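You operate a simulated robot arm through the tools that you are given. There is no shell and no other tool.

You are at the controls of a simulated robot arm. One attempt, no reset.

Task
True the slide till the truing gauge shows nought, then lock it.
Fine: slacken the lock knob first; set pad three on the truing slide at the end.
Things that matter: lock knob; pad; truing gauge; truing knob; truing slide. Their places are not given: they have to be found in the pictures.

The check looks at the end state, three seconds after you hand in, the way a careful person would. Anything else that was tipped, shoved, dropped, spilled or broken makes it a failure.

Robot
A 6-joint arm with a three-finger gripper, fixed in place. Base frame: the origin is on the floor under the middle of its stand, x ahead of it, y to its left, z up. Readings come in cm, degrees, newtons and seconds.
It reaches about 121.3 cm from its shoulder. Its first joint turns from -166.0 to 166.0 degrees. Payload 4.89 kg.
The TCP is the grasp point between the finger pads, 3 cm short of the fingertips. In the tool frame z runs along the fingers and y along their closing line. The gripper opens to 16.4 cm; its body begins 12.5 cm behind the TCP.
Orientation is that of the tool frame in the base frame, as a unit quaternion [w, x, y, z]. With the fingers straight down and closing along the base's y, the tool's x points along the base's -x, its y along +y and its z along -z.

Tools
- The arm moves only by the tool move_arm. Its argument "commands" is a list of rows, each a list of 6 numbers: the shift along the tool's x, y, z in units of 25 mm (1.0 is 25 mm), then the turn, a rotation vector about the tool's x, y, z in units of 6 degrees (1.0 is 6 degrees). In form: [[dx, dy, dz, wx, wy, wz], ...]. A call has 1 to 20 rows; each row shifts and turns the commanded pose from where the row before left it, along the tool's axes as they then stand. "grip" is the closure, from 0 (fully open) to 1 (shut), set as the call begins (left out, the last holds). A call with a number of a shift or a turn outside -1 to 1 is refused whole. A row lasts 0.2 s, in which the tool goes at most 5 cm and 8.6 degrees; a call with a longer step from one row to the next is refused whole, and so is a gripper value outside its range. A pose out of reach is approached as far as the arm can. The call stops where the force on the tool passes 40 N (or 10 N more than at its start, if that is more) or the arm is blocked; 0.2 s more then pass. Each finger travels about 10.8 cm/s and halts on what it meets, pressing with about 27 N; the grip force reading is that of the motor and also rises with nothing between the fingers. The clock runs only during rows and for 0.2 s after the last one: add rows that do not move to give the fingers time. It gives the time, the measured TCP pose, the force on the tool (base axes), the opening and the grip force at its end, in the units of the frame above (readings bear some noise), with the torque about the TCP (base axes, N m) and any sound that the robot's microphone picked up.
- Cameras (640 x 400 px; columns grow to the right, rows downward): "scene" is fixed at [21.64, -65.13, 140.15]; the picture's right is [0.29, -0.96, 0.00], its down [-0.52, -0.16, -0.84] and it looks along [0.80, 0.25, -0.55] (base axes); focal length 359 px, centre (320, 200). "wrist" rides on the gripper at [7.6, -0.2, -15.2] in the tool frame; the picture's right is [0.02, 1.00, 0.00], its down [-0.88, 0.02, -0.47] and it looks along [-0.47, 0.01, 0.88] (tool axes); focal length 247 px, centre (320, 200).
- snapshot(camera): a new picture of that camera. It takes no simulated time.
- raise_lower(by): moves the trunk up (or, below 0, down) by that many cm; the arm rides with it, the base frame stays. It gives what a move gives, with no picture.
- locate(camera, pixels): for up to 12 pixels [column, row] of the newest picture of that camera ("zoom" is the newest enlarged one), the place [x, y, z] in the base frame of the surface seen there, good to about 0.2 cm. It takes no simulated time.
- close_up(camera, box): a new picture of the part [left, top, right, bottom] of that camera's present view, enlarged. It takes no simulated time.
- job_done(): hands the job in; it is judged then, once.

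Unless the task says otherwise, let go and move clear before handing in.

The tools are called after "Emit:" as name(argument=value, ...) on one line, values as JSON. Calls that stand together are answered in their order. move_arm: Moves the arm, as the interface text tells. Its arguments: {"type":"object","properties":{"commands":{"type":"array"},"grip":{"type":"number"}},"required":["commands"]} The other tools are called the same way: raise_lower (by) moves the trunk up or down; snapshot (camera) takes a picture; locate (camera, pixels) gives the place of the surface under pixels of a picture; close_up (camera, box) takes an enlarged picture of a part of a camera's view; job_done () hands the job in.

At the start:

```text
clock: 0.0
tcp_pos: [55.57, -46.99, 120.56]
orientation: [0.0, 0.0, 1.0, -0.001]
wrist_force: [-0.2, 0.0, -0.7]
wrist_torque: [0.01, 0.0, 0.01]
grip_width: 16.4
grip_force: 0.0
trunk travel left (down, up): [-17.5, 21.5]
```

scene: 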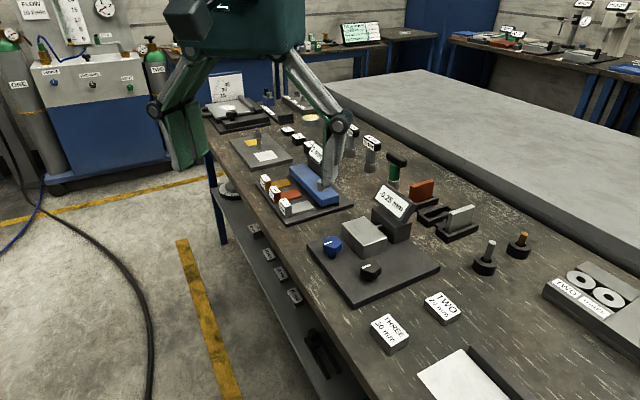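
wrist: 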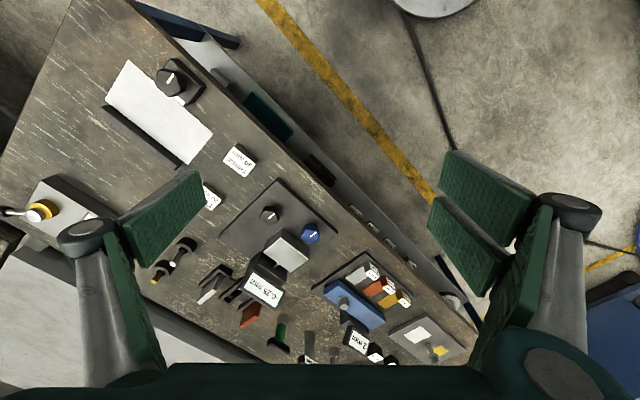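

The scene shows a plate with a blue knob (332,245), black knob (371,270), a grey block (364,237) and a gauge reading "0.25 mm" (391,200). I'll enlarge this area to identify the parts and pads.

Emit:
close_up(camera="scene", box=[290, 160, 450, 310])

Emit:
close_up(camera="scene", box=[340, 270, 500, 370])

Emit:
close_up(camera="wrist", box=[190, 140, 350, 320])

```text
2.67 times, centred on (370, 235) of scene
```

zoom: 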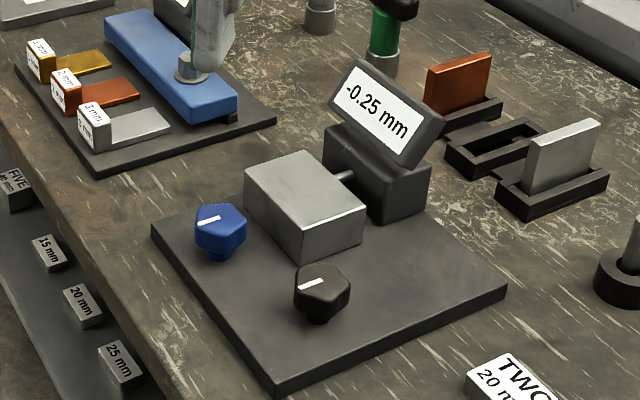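

```text
4.00 times, centred on (420, 320) of scene
```

zoom: 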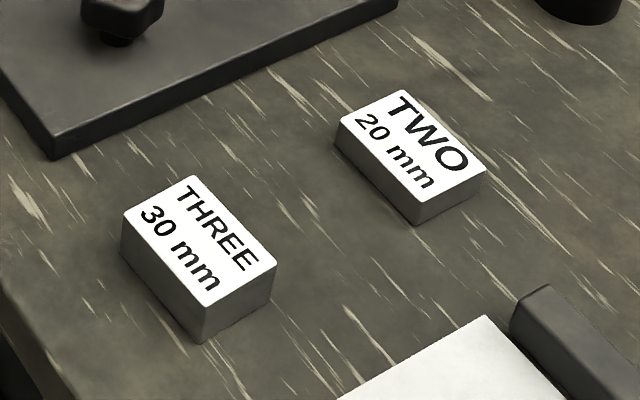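

```text
2.22 times, centred on (270, 230) of wrist
```

zoom: 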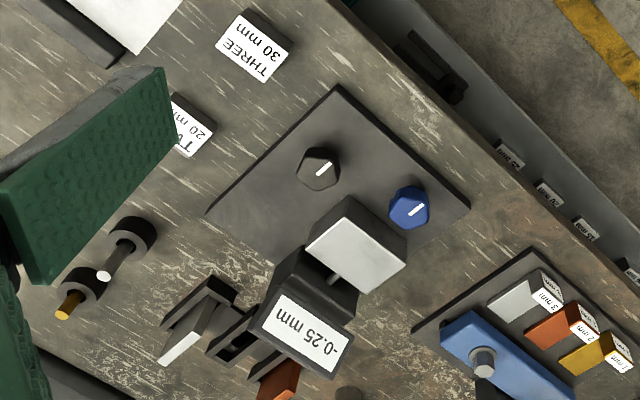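

The first zoom shows the gauge at -0.25 mm with slide block between gauge and knobs; pad THREE (30 mm) lies at (390,332). I'll locate the key points.

Emit:
snapshot(camera="scene")

Emit:
locate(camera="scene", pixels=[[332, 241], [371, 267], [343, 226], [365, 221], [386, 236], [364, 252], [364, 237], [309, 245], [440, 265], [359, 303], [372, 219], [391, 203]])

Emit:
locate(camera="scene", pixels=[[371, 324], [388, 315], [408, 336], [391, 346], [390, 332], [391, 353], [408, 343], [441, 305], [368, 345], [431, 310], [424, 305], [456, 312]])

Emit:
close_up(camera="scene", box=[200, 60, 360, 160])

Emit:
close_up(camera="scene", box=[480, 200, 640, 400])

Emit:
close_up(camera="scene", box=[0, 0, 200, 130])

```text
taken
```

scene: 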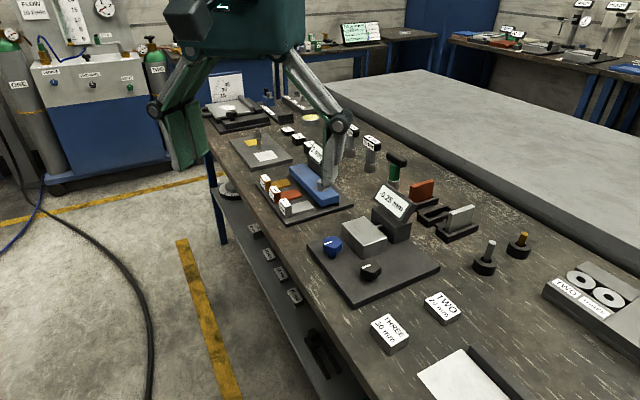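

```text
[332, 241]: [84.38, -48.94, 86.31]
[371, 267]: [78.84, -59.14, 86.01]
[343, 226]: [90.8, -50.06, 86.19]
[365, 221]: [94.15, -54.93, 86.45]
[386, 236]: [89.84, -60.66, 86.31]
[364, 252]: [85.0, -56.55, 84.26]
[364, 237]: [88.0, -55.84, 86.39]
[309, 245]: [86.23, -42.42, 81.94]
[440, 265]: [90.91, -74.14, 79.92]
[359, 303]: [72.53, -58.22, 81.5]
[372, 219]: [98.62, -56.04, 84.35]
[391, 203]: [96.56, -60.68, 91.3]
```

```text
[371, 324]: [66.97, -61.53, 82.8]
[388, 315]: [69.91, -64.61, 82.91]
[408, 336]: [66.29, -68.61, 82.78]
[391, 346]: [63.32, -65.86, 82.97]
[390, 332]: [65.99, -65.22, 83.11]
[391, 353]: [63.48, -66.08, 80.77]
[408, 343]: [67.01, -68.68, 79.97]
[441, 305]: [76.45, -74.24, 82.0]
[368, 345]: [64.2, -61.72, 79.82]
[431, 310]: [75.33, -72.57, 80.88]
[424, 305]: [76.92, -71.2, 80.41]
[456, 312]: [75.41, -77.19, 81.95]
```

```text
4.00 times, centred on (280, 110) of scene
```

zoom: 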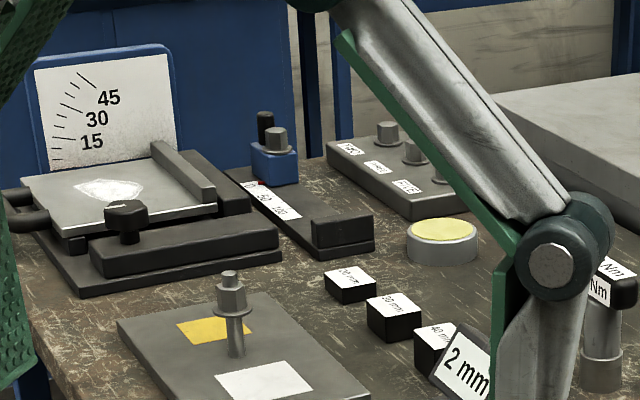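

```text
2.00 times, centred on (560, 300) of scene
```

zoom: 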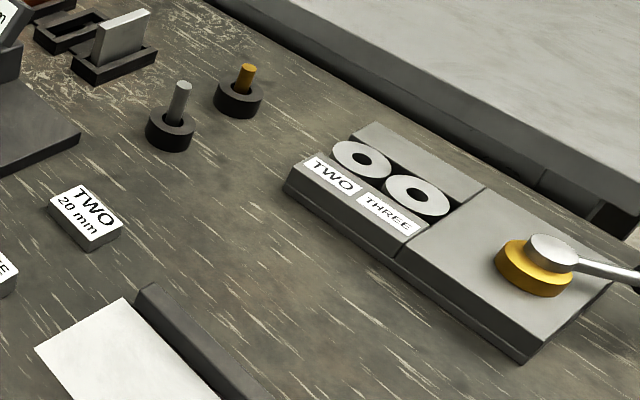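

```text
3.08 times, centred on (100, 65) of scene
```

zoom: 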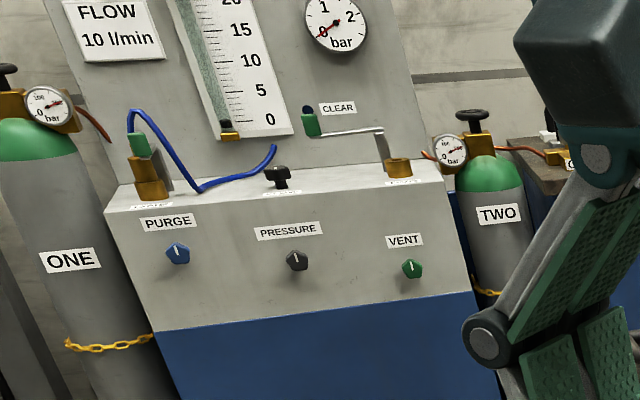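

Besides the block THREE 30 mm there are discs labelled TWO and THREE at the right tray (583,290), so I'll look closer at both to settle which is a "pad", and at the other labels.

Emit:
close_up(camera="scene", box=[535, 250, 640, 316])

Emit:
close_up(camera="scene", box=[240, 215, 320, 315])

Emit:
close_up(camera="scene", box=[300, 225, 410, 295])

Emit:
close_up(camera="wrist", box=[90, 40, 290, 190])

Emit:
close_up(camera="wrist", box=[225, 180, 345, 260])

Emit:
close_up(camera="scene", box=[440, 0, 640, 100])

```text
6.06 times, centred on (588, 283) of scene
```

zoom: 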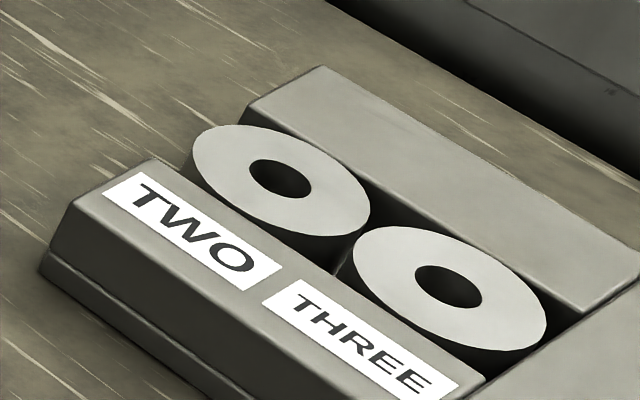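

```text
4.00 times, centred on (280, 265) of scene
```

zoom: 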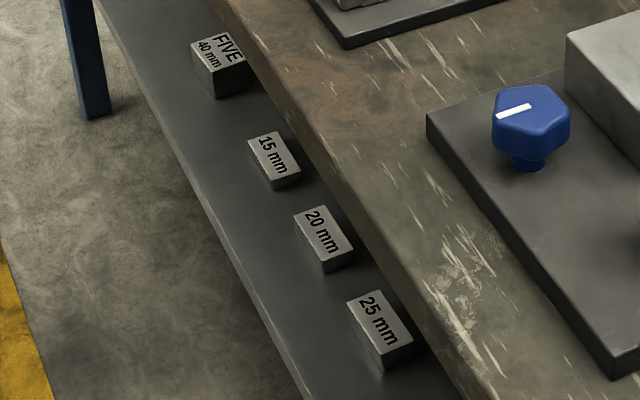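

```text
5.71 times, centred on (355, 260) of scene
```

zoom: 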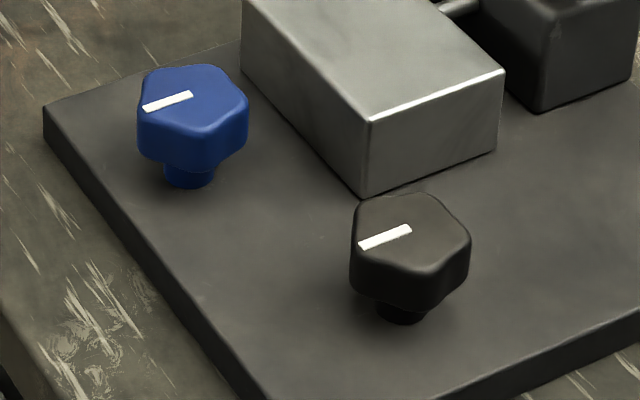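

```text
2.67 times, centred on (190, 115) of wrist
```

zoom: 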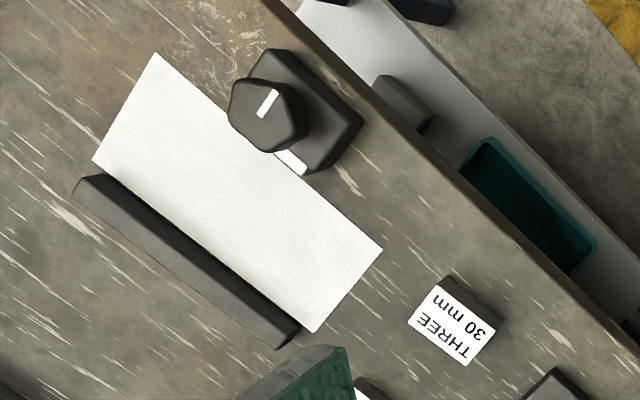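

```text
5.00 times, centred on (285, 220) of wrist
```

zoom: 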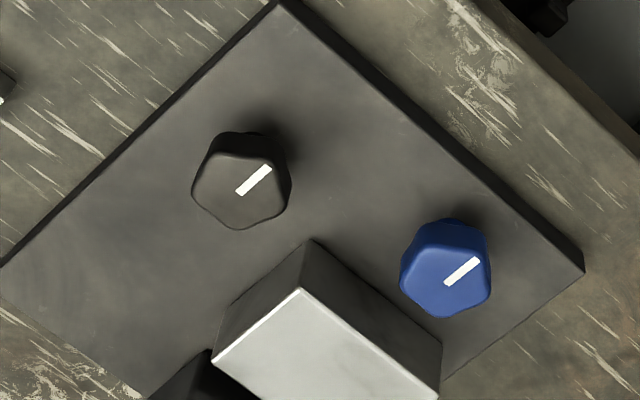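

```text
3.20 times, centred on (540, 50) of scene
```

zoom: 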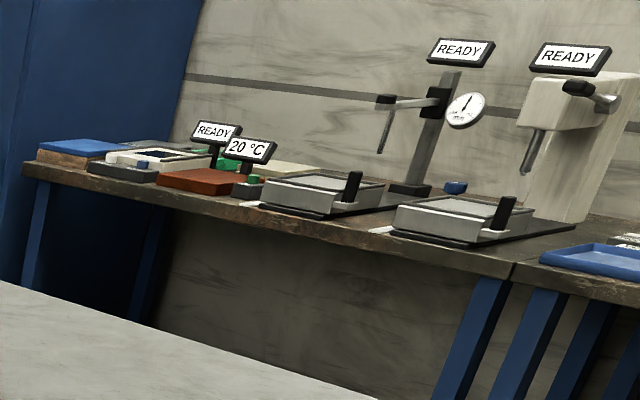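

Nothing on the knobs is labelled as seen so far; I'll check the placards at (360,32) and move the wrist camera closer for a better look at the knobs.

Emit:
close_up(camera="scene", box=[300, 0, 420, 75])

Emit:
close_up(camera="scene", box=[200, 60, 280, 130])

Emit:
close_up(camera="scene", box=[320, 110, 480, 210])

Emit:
close_up(camera="scene", box=[345, 295, 405, 360])

```text
5.33 times, centred on (360, 38) of scene
```

zoom: 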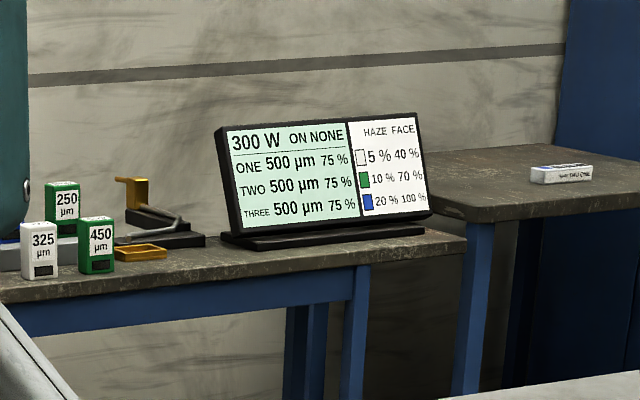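

```text
5.71 times, centred on (240, 95) of scene
```

zoom: 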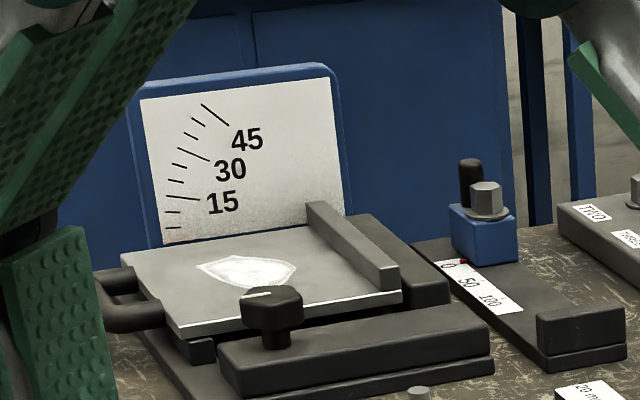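

```text
4.00 times, centred on (400, 160) of scene
```

zoom: 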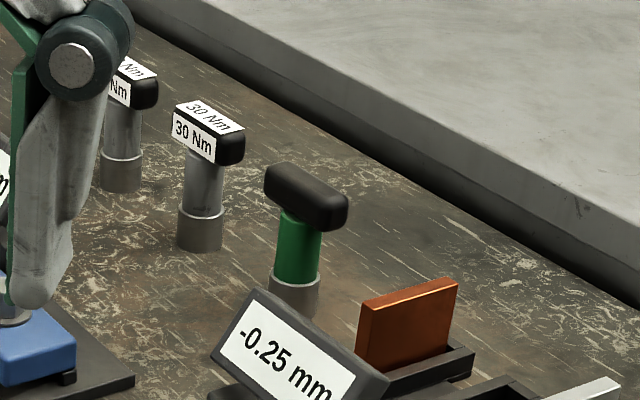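

```text
6.15 times, centred on (375, 328) of scene
```

zoom: 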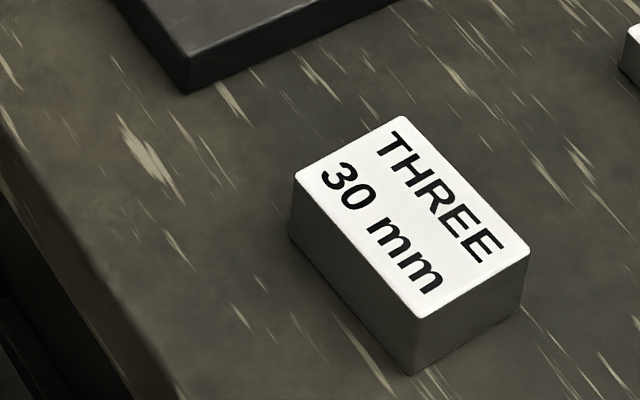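

The displays elsewhere are for other stations; the black knob style also appears as a lock on the tilt table (270,300 of that zoom). I'll move the hand to above the truing plate (staying high) for a nearer wrist view.

Emit:
move_arm(commands=[[-0.9, -0.22, 0.75, 0, 0, 0], [-0.9, -0.22, 0.75, 0, 0, 0], [-0.9, -0.22, 0.75, 0, 0, 0], [-0.9, -0.22, 0.75, 0, 0, 0], [-0.9, -0.22, 0.75, 0, 0, 0], [-0.9, -0.22, 0.75, 0, 0, 0], [-0.9, -0.22, 0.75, 0, 0, 0], [-0.9, -0.22, 0.75, 0, 0, 0], [0, 0, 0, 0, 0, 0], [0, 0, 0, 0, 0, 0]], grip=0)

Emit:
snapshot(camera="wrist")

Emit:
snapshot(camera="scene")

```text
clock: 2.2
tcp_pos: [73.72, -51.34, 105.41]
orientation: [0.001, -0.001, 1.0, -0.001]
wrist_force: [1.4, -0.3, -0.1]
wrist_torque: [0.04, 0.1, 0.0]
grip_width: 16.41
grip_force: 0.0
trunk travel left (down, up): [-17.5, 21.5]
```

```text
taken
```

wrist: 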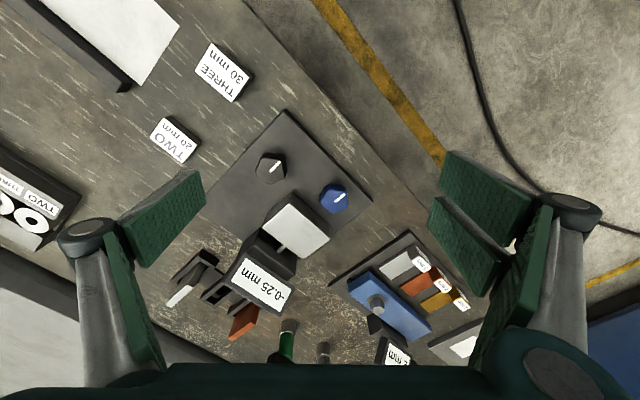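

```text
taken
```

scene: 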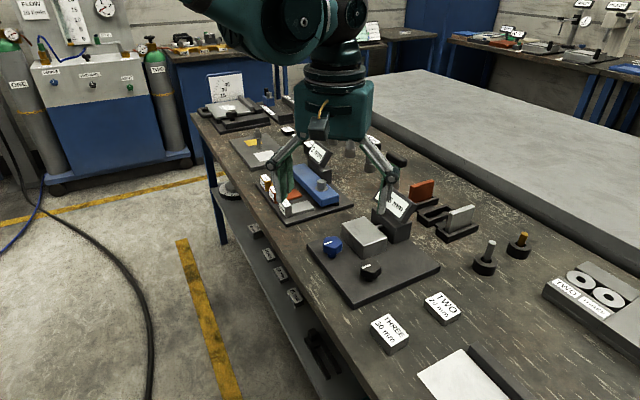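

The wrist view shows both knobs clearly at (271,167) and (335,198); I'll zoom on them and locate their tops and outlines.

Emit:
close_up(camera="wrist", box=[200, 110, 380, 290])

Emit:
close_up(camera="wrist", box=[240, 135, 370, 225])

Emit:
locate(camera="wrist", pixels=[[271, 167], [335, 199], [295, 203], [331, 239], [304, 259], [263, 227], [297, 230], [219, 54], [252, 74], [237, 102], [197, 67], [222, 75]])

```text
2.22 times, centred on (290, 200) of wrist
```

zoom: 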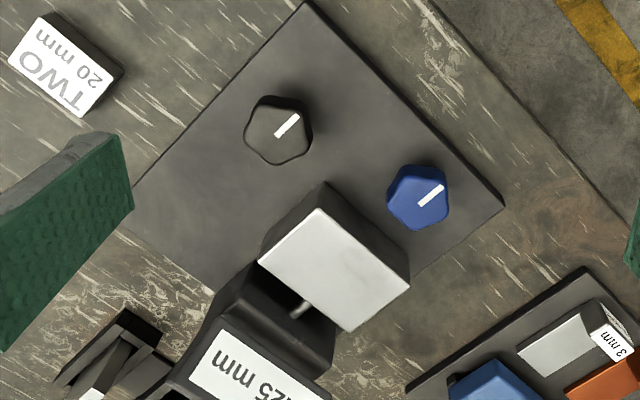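

```text
4.44 times, centred on (305, 180) of wrist
```

zoom: 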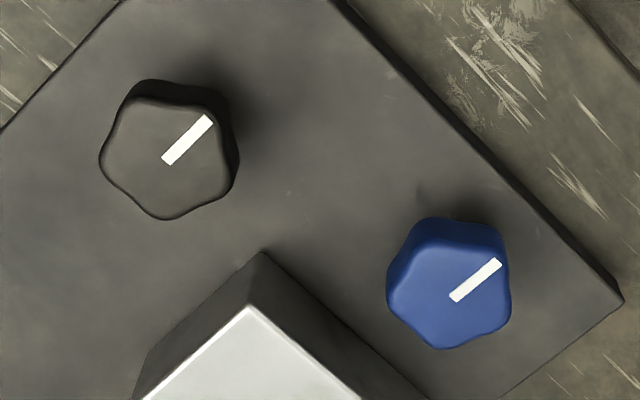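

```text
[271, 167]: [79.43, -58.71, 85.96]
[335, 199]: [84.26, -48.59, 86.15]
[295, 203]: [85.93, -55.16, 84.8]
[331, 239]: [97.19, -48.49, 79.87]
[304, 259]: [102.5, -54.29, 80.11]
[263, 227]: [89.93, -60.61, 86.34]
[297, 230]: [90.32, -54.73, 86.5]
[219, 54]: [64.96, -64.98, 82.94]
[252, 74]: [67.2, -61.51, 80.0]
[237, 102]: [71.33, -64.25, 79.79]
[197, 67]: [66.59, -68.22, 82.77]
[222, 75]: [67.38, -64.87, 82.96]
```

Knob tops sit at about z=86, roughly 4.5 cm across. Before gripping I need finger geometry, so I'll locate points on the finger pads in the present wrist view.

Emit:
locate(camera="wrist", pixels=[[447, 153], [534, 197], [440, 188], [515, 230], [432, 205], [485, 292], [470, 245], [487, 195], [200, 172], [203, 203], [138, 262], [160, 215]])

Emit:
close_up(camera="wrist", box=[400, 130, 640, 400])

Emit:
close_up(camera="scene", box=[240, 60, 440, 240])

```text
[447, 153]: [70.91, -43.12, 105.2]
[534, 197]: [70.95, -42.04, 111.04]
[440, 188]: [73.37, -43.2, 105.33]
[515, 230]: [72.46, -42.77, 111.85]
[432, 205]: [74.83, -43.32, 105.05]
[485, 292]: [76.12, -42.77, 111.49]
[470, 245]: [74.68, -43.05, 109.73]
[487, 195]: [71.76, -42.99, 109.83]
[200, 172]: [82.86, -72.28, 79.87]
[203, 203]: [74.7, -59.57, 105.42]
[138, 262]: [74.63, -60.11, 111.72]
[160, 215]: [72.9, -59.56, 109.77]
```

```text
1.48 times, centred on (520, 265) of wrist
```

zoom: 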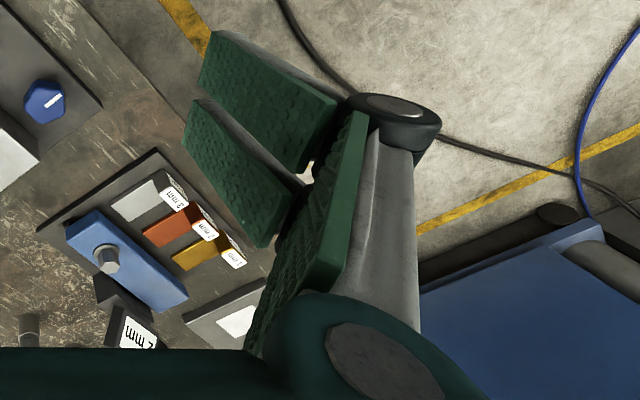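

```text
2.22 times, centred on (340, 150) of scene
```

zoom: 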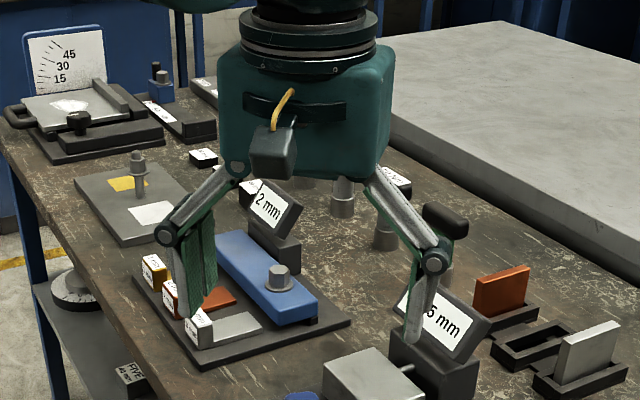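

The finger pads span about ±2.8 cm in tool x, and the tips ride at z≈105.2 while open (they'll extend as they close). I'll go above the black knob (79.3,-58.8) staying high and half-close to see the tip position.

Emit:
move_arm(commands=[[-0.56, -0.75, 0, 0, 0, 0], [-0.56, -0.75, 0, 0, 0, 0], [-0.56, -0.75, 0, 0, 0, 0], [-0.56, -0.75, 0, 0, 0, 0], [0, 0, 0, 0, 0, 0], [0, 0, 0, 0, 0, 0]], grip=0.5)

Emit:
snapshot(camera="wrist")

Emit:
snapshot(camera="scene")

```text
clock: 3.6
tcp_pos: [79.12, -58.85, 105.41]
orientation: [0.0, 0.0, 1.0, 0.0]
wrist_force: [-0.2, 0.1, -0.5]
wrist_torque: [0.01, -0.01, 0.01]
grip_width: 8.21
grip_force: 0.0
trunk travel left (down, up): [-17.5, 21.5]
```

```text
taken
```

wrist: 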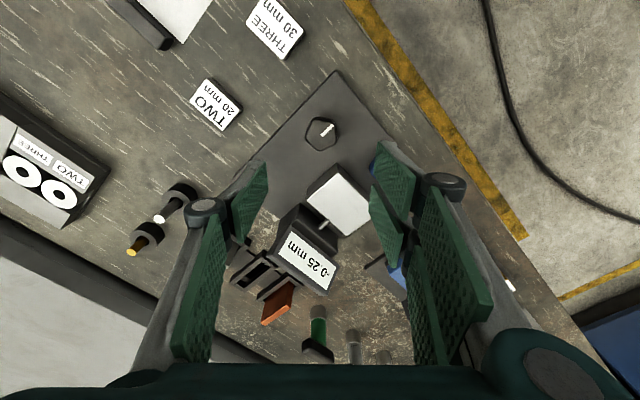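

```text
taken
```

scene: 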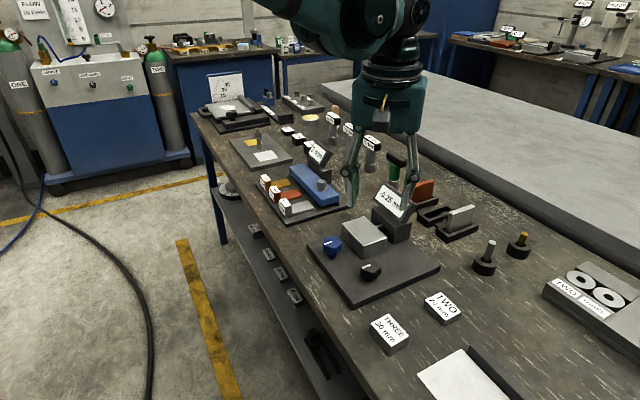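

Fingers are now 8.2 cm apart. I'll locate finger tip points and the knob top centre accurately.

Emit:
close_up(camera="wrist", box=[290, 105, 350, 165])

Emit:
locate(camera="wrist", pixels=[[264, 172], [235, 210], [240, 235], [266, 200], [382, 155], [412, 182], [375, 190], [402, 245], [320, 133], [330, 127], [338, 205], [444, 180]])

Emit:
close_up(camera="scene", box=[330, 120, 450, 220])

```text
6.67 times, centred on (320, 135) of wrist
```

zoom: 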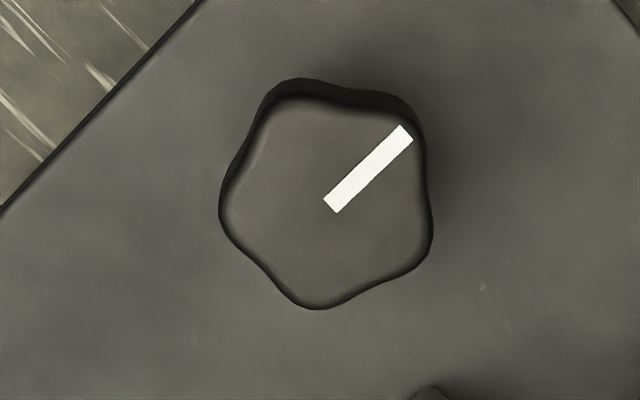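

```text
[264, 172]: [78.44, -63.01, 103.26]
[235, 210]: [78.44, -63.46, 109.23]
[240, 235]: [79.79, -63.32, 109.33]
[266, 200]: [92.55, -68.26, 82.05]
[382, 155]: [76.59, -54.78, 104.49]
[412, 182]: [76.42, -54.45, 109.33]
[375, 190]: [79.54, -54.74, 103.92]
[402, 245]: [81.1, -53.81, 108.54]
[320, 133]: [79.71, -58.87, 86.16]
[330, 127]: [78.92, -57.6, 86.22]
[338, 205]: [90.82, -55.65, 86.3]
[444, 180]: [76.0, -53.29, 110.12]
```

```text
4.00 times, centred on (390, 170) of scene
```

zoom: 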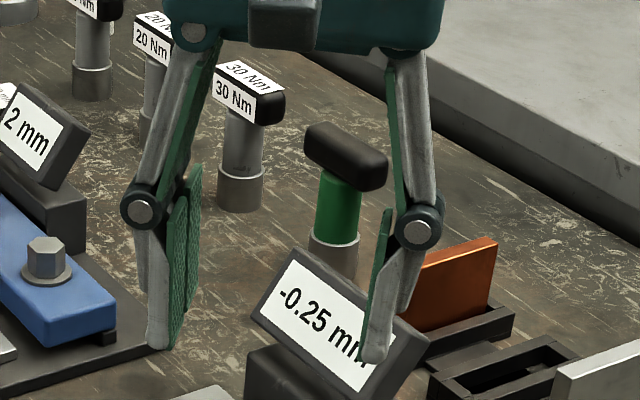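

The black knob's top centre comes out near (79.65,-58.85,86.1), radius ~2 cm; the fingers at 8.2 cm clear the slide corner at (85,-56.5). I'll descend to just above the knob first and check.

Emit:
move_arm(commands=[[-0.07, 0, 0.75, 0, 0, 0], [-0.07, 0, 0.75, 0, 0, 0], [-0.07, 0, 0.75, 0, 0, 0], [0, 0, 0.75, 0, 0, 0], [0, 0, 0.75, 0, 0, 0], [0, 0, 0.75, 0, 0, 0], [0, 0, 0.5, 0, 0, 0], [0, 0, 0, 0, 0, 0], [0, 0, 0, 0, 0, 0]], grip=0.5)

Emit:
snapshot(camera="wrist")

Emit:
snapshot(camera="scene")

```text
clock: 5.6
tcp_pos: [79.78, -58.87, 92.74]
orientation: [0.0, 0.001, 1.0, 0.0]
wrist_force: [0.4, 0.4, 0.5]
wrist_torque: [-0.02, 0.0, -0.01]
grip_width: 8.21
grip_force: 0.1
trunk travel left (down, up): [-17.5, 21.5]
```

```text
taken
```

wrist: 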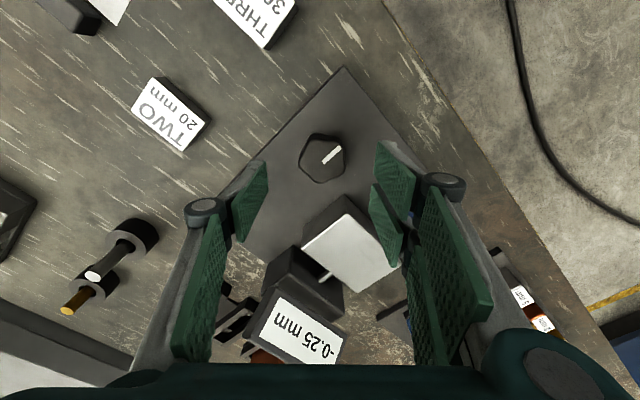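

```text
taken
```

scene: 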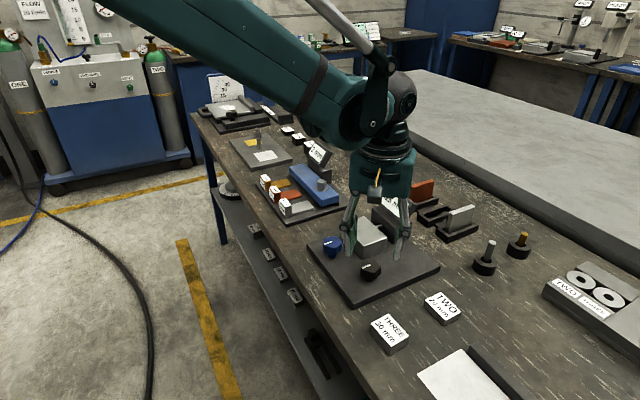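

Hand is centred above the black knob at (322,158), nothing touched. I'll refine its centre and check the descent path.

Emit:
close_up(camera="wrist", box=[280, 120, 360, 200])

Emit:
locate(camera="wrist", pixels=[[322, 158], [300, 160], [344, 155], [320, 180], [320, 140], [325, 180], [300, 147], [390, 190], [260, 190], [400, 200]])

Emit:
close_up(camera="scene", box=[310, 180, 440, 300])

```text
5.00 times, centred on (320, 160) of wrist
```

zoom: 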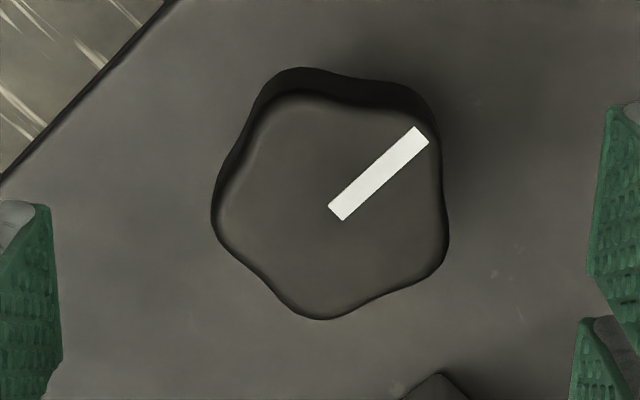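

```text
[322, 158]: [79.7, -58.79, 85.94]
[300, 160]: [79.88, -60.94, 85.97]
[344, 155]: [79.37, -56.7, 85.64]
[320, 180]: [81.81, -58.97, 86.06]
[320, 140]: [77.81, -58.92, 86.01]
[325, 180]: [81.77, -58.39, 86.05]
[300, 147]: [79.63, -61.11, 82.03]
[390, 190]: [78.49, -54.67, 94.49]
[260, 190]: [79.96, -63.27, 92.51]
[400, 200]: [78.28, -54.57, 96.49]
```

```text
3.33 times, centred on (375, 240) of scene
```

zoom: 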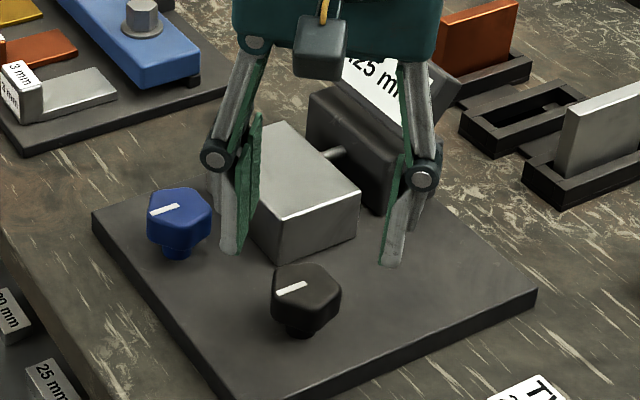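

Knob centre is (79.8,-58.8), matching the TCP. Descending to z≈86.4 with tips ~1.5 cm above the plate, then closing on the knob.

Emit:
move_arm(commands=[[0, 0, 0.63, 0, 0, 0], [0, 0, 0.63, 0, 0, 0], [0, 0, 0.63, 0, 0, 0], [0, 0, 0.63, 0, 0, 0], [0, 0, 0, 0, 0, 0], [0, 0, 0, 0, 0, 0]], grip=0.5)

Emit:
move_arm(commands=[[0, 0, 0, 0, 0, 0], [0, 0, 0, 0, 0, 0], [0, 0, 0, 0, 0, 0], [0, 0, 0, 0, 0, 0]], grip=1)

Emit:
snapshot(camera="wrist")

Emit:
close_up(camera="scene", box=[310, 180, 440, 300])

```text
clock: 7.0
tcp_pos: [79.66, -58.91, 86.63]
orientation: [0.0, 0.001, 1.0, -0.001]
wrist_force: [-0.4, 0.9, 0.0]
wrist_torque: [0.01, 0.01, 0.01]
grip_width: 8.21
grip_force: 0.0
trunk travel left (down, up): [-17.5, 21.5]
```

```text
clock: 7.8
tcp_pos: [79.7, -58.65, 86.66]
orientation: [-0.001, -0.002, 1.0, 0.002]
wrist_force: [-0.7, 7.5, -0.3]
wrist_torque: [0.63, -0.02, 0.0]
grip_width: 4.37
grip_force: 45.3
trunk travel left (down, up): [-17.5, 21.5]
stopped in row 3: the force on the tool passed its limit at 42 N (the readings are from after the stop); the commanded pose is now the measured one
```

```text
taken
```

wrist: 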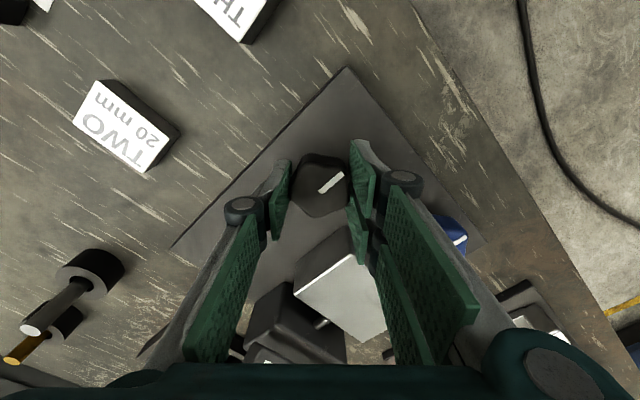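

```text
3.33 times, centred on (375, 240) of scene
```

zoom: 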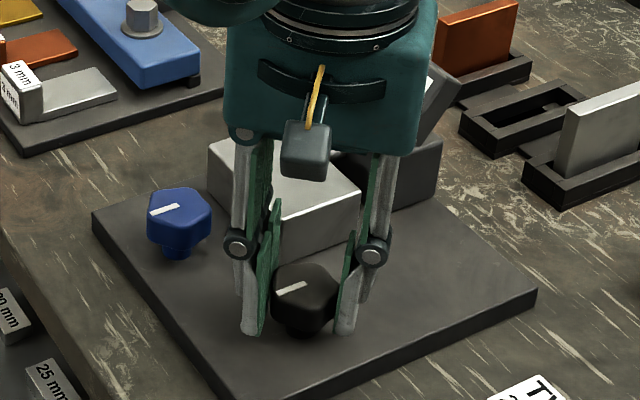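

The grip holds the black knob at 4.37 cm. Now I'll turn it counter-clockwise (seen from above, tool −z) only 6° as a trial and read torque and gauge.

Emit:
move_arm(commands=[[0, 0, 0, 0, 0, -0.5], [0, 0, 0, 0, 0, -0.5], [0, 0, 0, 0, 0, 0], [0, 0, 0, 0, 0, 0]], grip=1)

Emit:
snapshot(camera="wrist")

Emit:
close_up(camera="scene", box=[310, 180, 440, 300])

```text
clock: 8.8
tcp_pos: [79.78, -58.73, 86.57]
orientation: [0.0, -0.053, 0.999, 0.001]
wrist_force: [-3.8, 12.7, -1.2]
wrist_torque: [0.36, 0.1, 0.02]
grip_width: 4.33
grip_force: 45.3
trunk travel left (down, up): [-17.5, 21.5]
```

```text
taken
```

wrist: 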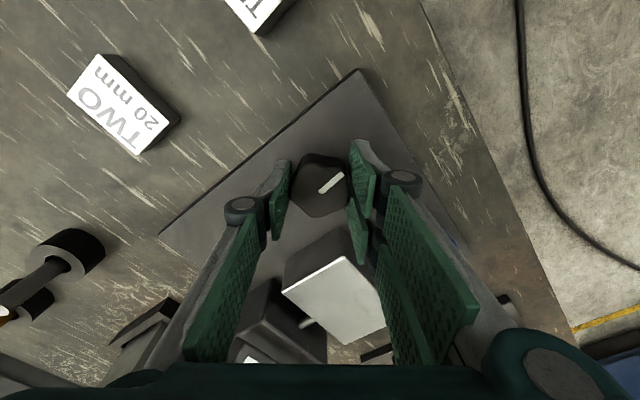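

```text
3.33 times, centred on (375, 240) of scene
```

zoom: 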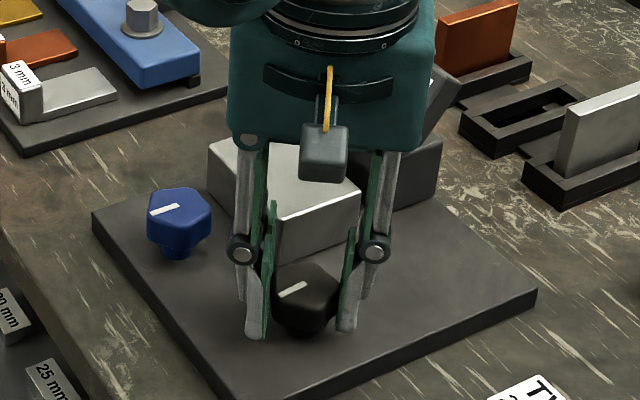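

The knob followed freely (mark stays fixed relative to fingers, torque ≈0.02 N·m). I'll turn another 18° counter-clockwise, still watching torque, before lifting to read the gauge.

Emit:
move_arm(commands=[[0, 0, 0, 0, 0, -0.6], [0, 0, 0, 0, 0, -0.6], [0, 0, 0, 0, 0, -0.6], [0, 0, 0, 0, 0, -0.6], [0, 0, 0, 0, 0, -0.6], [0, 0, 0, 0, 0, 0], [0, 0, 0, 0, 0, 0]], grip=1)

Emit:
snapshot(camera="wrist")

Emit:
close_up(camera="scene", box=[310, 180, 440, 300])

```text
clock: 10.4
tcp_pos: [79.77, -58.77, 86.54]
orientation: [0.0, -0.208, 0.978, 0.001]
wrist_force: [-5.0, 11.2, -0.4]
wrist_torque: [0.46, 0.27, 0.05]
grip_width: 4.37
grip_force: 45.3
trunk travel left (down, up): [-17.5, 21.5]
```

```text
taken
```

wrist: 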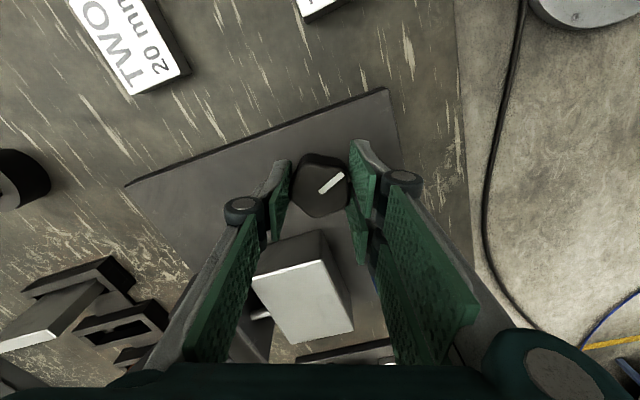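

```text
3.33 times, centred on (375, 240) of scene
```

zoom: 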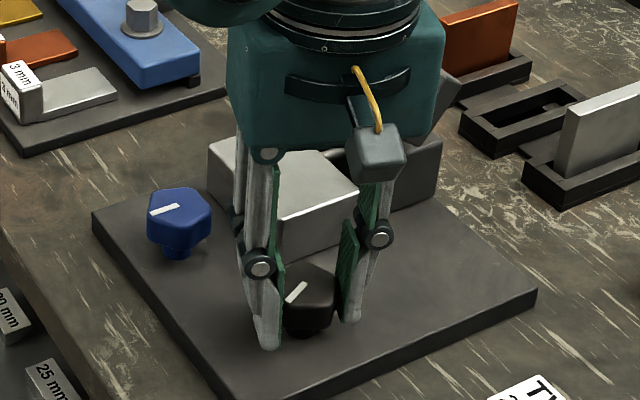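

The knob turned 24° with almost no torque. I'll let go (half open) and lift to read the gauge.

Emit:
move_arm(commands=[[0, 0, 0, 0, 0, 0], [0, 0, 0, 0, 0, 0], [0, 0, 0, 0, 0, 0], [0, 0, -0.8, 0, 0, 0], [0, 0, -0.8, 0, 0, 0], [0, 0, -0.8, 0, 0, 0], [0, 0, -0.8, 0, 0, 0], [0, 0, -0.8, 0, 0, 0], [0, 0, 0, 0, 0, 0]], grip=0.5)

Emit:
snapshot(camera="wrist")

Emit:
close_up(camera="scene", box=[310, 160, 440, 300])

```text
clock: 12.4
tcp_pos: [79.71, -58.9, 96.69]
orientation: [0.0, -0.209, 0.978, 0.001]
wrist_force: [-0.2, 0.3, 0.8]
wrist_torque: [-0.01, 0.01, 0.02]
grip_width: 8.18
grip_force: 0.0
trunk travel left (down, up): [-17.5, 21.5]
```

```text
taken
```

wrist: 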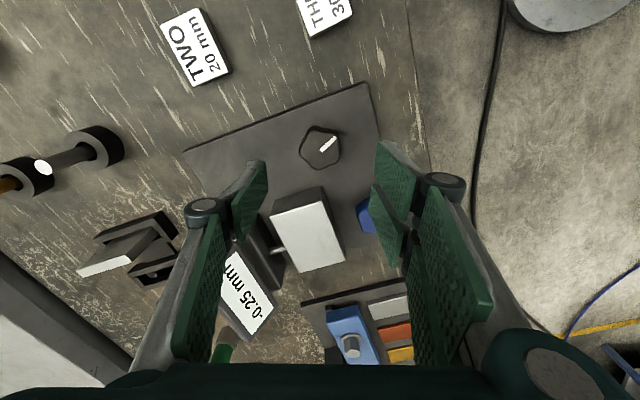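

```text
2.86 times, centred on (375, 230) of scene
```

zoom: 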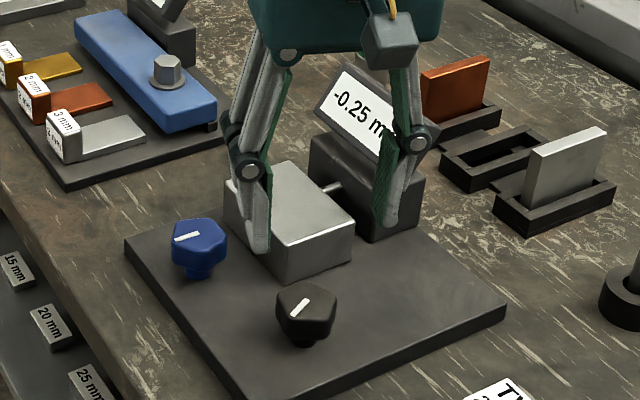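

Gauge still reads -0.25 mm, so the black knob did not move the slide — consistent with it being the lock. I'll go back down, regrip and slacken it further counter-clockwise (another ~66°).

Emit:
move_arm(commands=[[0, 0, 0.81, 0, 0, 0], [0, 0, 0.81, 0, 0, 0], [0, 0, 0.81, 0, 0, 0], [0, 0, 0.81, 0, 0, 0], [0, 0, 0.81, 0, 0, 0], [0, 0, 0, 0, 0, 0]], grip=0.5)

Emit:
move_arm(commands=[[0, 0, 0, 0, 0, 0], [0, 0, 0, 0, 0, 0], [0, 0, 0, 0, 0, 0]], grip=0.76)

```text
clock: 13.8
tcp_pos: [79.71, -58.75, 86.5]
orientation: [0.0, -0.21, 0.978, 0.001]
wrist_force: [0.1, -0.1, 1.0]
wrist_torque: [-0.01, 0.03, 0.01]
grip_width: 8.21
grip_force: 0.1
trunk travel left (down, up): [-17.5, 21.5]
```

```text
clock: 14.6
tcp_pos: [79.72, -58.83, 86.54]
orientation: [0.0, -0.209, 0.978, 0.002]
wrist_force: [-4.6, 5.8, -6.0]
wrist_torque: [0.2, 0.04, 0.05]
grip_width: 4.35
grip_force: 45.0
trunk travel left (down, up): [-17.5, 21.5]
```

Gripped again at 4.35 cm with small side forces. Turning 66° counter-clockwise.

Emit:
move_arm(commands=[[0, 0, 0, 0, 0, -0.8], [0, 0, 0, 0, 0, -0.8], [0, 0, 0, 0, 0, -0.8], [0, 0, 0, 0, 0, -0.8], [0, 0, 0, 0, 0, -0.8], [0, 0, 0, 0, 0, -0.8], [0, 0, 0, 0, 0, -0.8], [0, 0, 0, 0, 0, -0.8], [0, 0, 0, 0, 0, -0.8], [0, 0, 0, 0, 0, -0.8], [0, 0, 0, 0, 0, -0.8], [0, 0, 0, 0, 0, -0.8], [0, 0, 0, 0, 0, -0.8], [0, 0, 0, 0, 0, -0.6], [0, 0, 0, 0, 0, 0]], grip=0.8)

Emit:
snapshot(camera="wrist")

Emit:
close_up(camera="scene", box=[310, 160, 440, 300])

```text
clock: 16.5
tcp_pos: [79.82, -58.92, 86.49]
orientation: [0.002, -0.533, 0.846, 0.001]
wrist_force: [4.7, -2.9, -3.5]
wrist_torque: [0.04, -0.44, 0.0]
grip_width: 4.34
grip_force: 44.9
trunk travel left (down, up): [-17.5, 21.5]
stopped in row 9: the force on the tool passed its limit at 42 N (the readings are from after the stop); the commanded pose is now the measured one
```

```text
taken
```

wrist: 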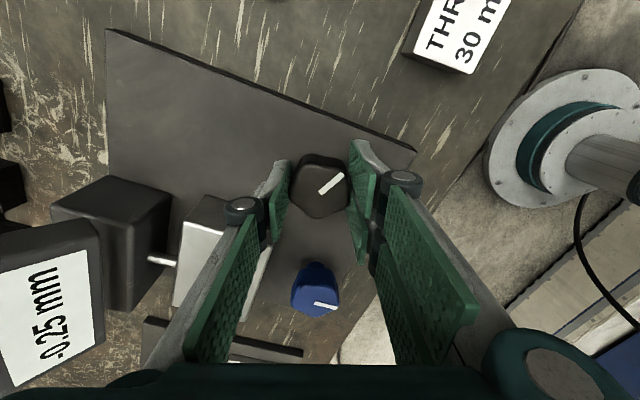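

```text
2.86 times, centred on (375, 230) of scene
```

zoom: 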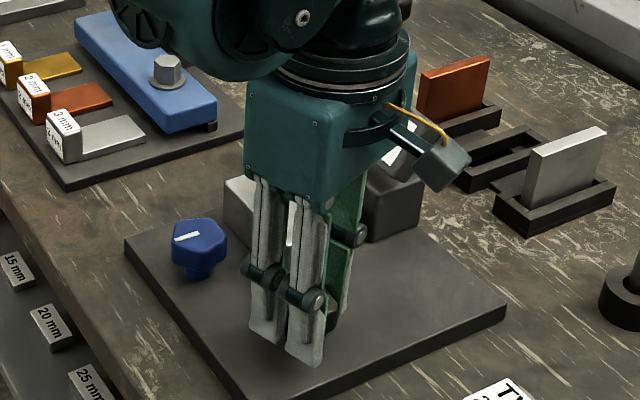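

Stopped at about 64° total by a 42 N spike; the mark kept its place between the fingers, so the knob may have met a stop. I'll test with one more small 3° turn to see whether it resists.

Emit:
move_arm(commands=[[0, 0, 0, 0, 0, -0.25], [0, 0, 0, 0, 0, -0.25], [0, 0, 0, 0, 0, 0]], grip=0.8)

Emit:
close_up(camera="wrist", box=[220, 120, 420, 320])

```text
clock: 17.3
tcp_pos: [79.82, -58.88, 86.46]
orientation: [0.001, -0.555, 0.832, 0.0]
wrist_force: [19.6, -10.7, -4.9]
wrist_torque: [-0.65, -0.59, -0.02]
grip_width: 4.37
grip_force: 44.6
trunk travel left (down, up): [-17.5, 21.5]
```

```text
2.00 times, centred on (320, 220) of wrist
```

zoom: 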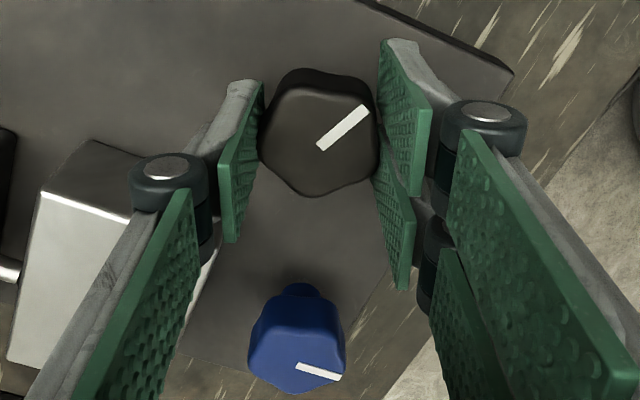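

The knob still follows (mark unmoved between the fingers, torque about z ≈0), with a side load of ~22 N along the closing line from slight off-centre. I'll ease 1 mm that way and turn on slowly by ~24°.

Emit:
move_arm(commands=[[0, -0.05, 0, 0, 0, 0], [0, 0, 0, 0, 0, -0.4], [0, 0, 0, 0, 0, -0.4], [0, 0, 0, 0, 0, -0.4], [0, 0, 0, 0, 0, -0.4], [0, 0, 0, 0, 0, -0.4], [0, 0, 0, 0, 0, -0.4], [0, 0, 0, 0, 0, -0.4], [0, 0, 0, 0, 0, -0.4], [0, 0, 0, 0, 0, -0.4], [0, 0, 0, 0, 0, -0.4], [0, 0, 0, 0, 0, 0]], grip=0.8)

Emit:
snapshot(camera="wrist")

Emit:
close_up(camera="scene", box=[310, 160, 440, 300])

```text
clock: 19.9
tcp_pos: [79.95, -58.9, 86.61]
orientation: [-0.002, 0.716, -0.698, 0.001]
wrist_force: [4.6, -7.7, -3.7]
wrist_torque: [0.09, -0.17, -0.01]
grip_width: 4.31
grip_force: 45.2
trunk travel left (down, up): [-17.5, 21.5]
```

```text
taken
```

wrist: 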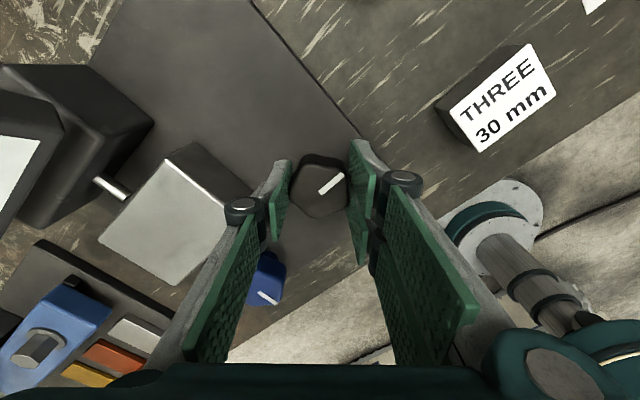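

```text
2.86 times, centred on (375, 230) of scene
```

zoom: 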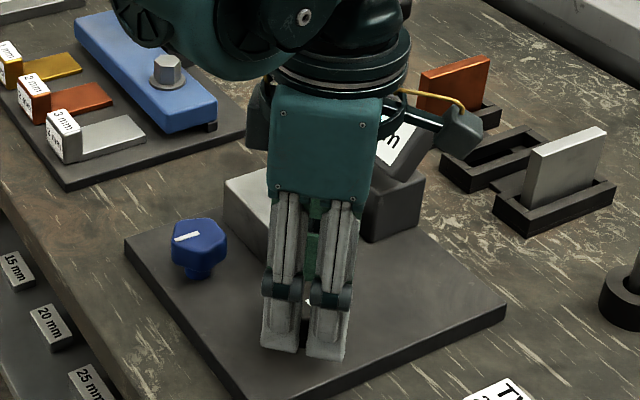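

Knob now at ~91° slack with no stop and torque still ≈0. I'll release (6.5 cm opening), lift clear, and read the gauge again.

Emit:
move_arm(commands=[[0, 0, 0, 0, 0, 0], [0, 0, 0, 0, 0, 0], [0, 0, -0.8, 0, 0, 0], [0, 0, -0.8, 0, 0, 0], [0, 0, -0.8, 0, 0, 0], [0, 0, -0.8, 0, 0, 0], [0, 0, -0.8, 0, 0, 0], [0, 0, -0.8, 0, 0, 0], [0, 0, 0, 0, 0, 0]], grip=0.6)

Emit:
snapshot(camera="wrist")

Emit:
close_up(camera="scene", box=[310, 160, 440, 300])

```text
clock: 21.9
tcp_pos: [80.08, -58.82, 98.62]
orientation: [0.0, 0.716, -0.698, 0.0]
wrist_force: [-0.4, 0.2, 0.5]
wrist_torque: [-0.02, -0.01, 0.0]
grip_width: 6.57
grip_force: 0.0
trunk travel left (down, up): [-17.5, 21.5]
```

```text
taken
```

wrist: 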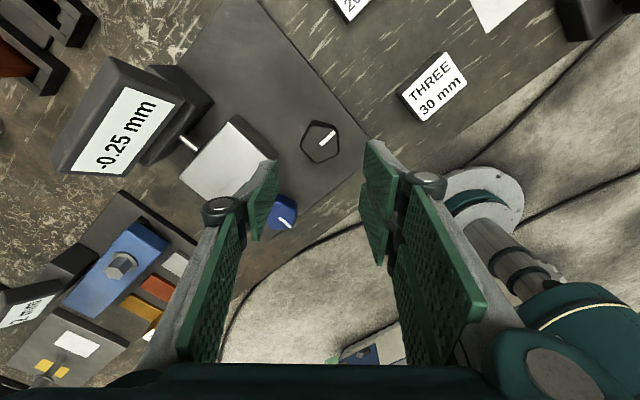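

```text
2.86 times, centred on (375, 230) of scene
```

zoom: 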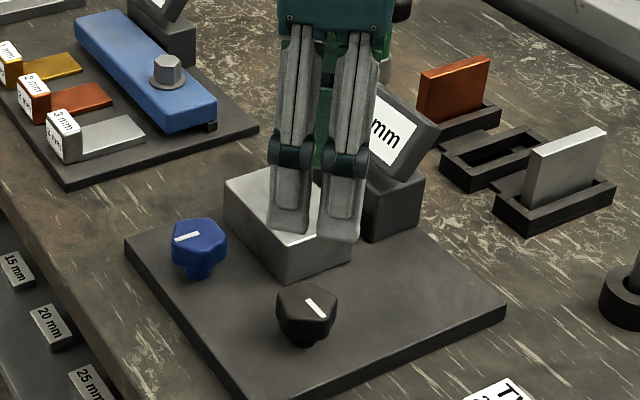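

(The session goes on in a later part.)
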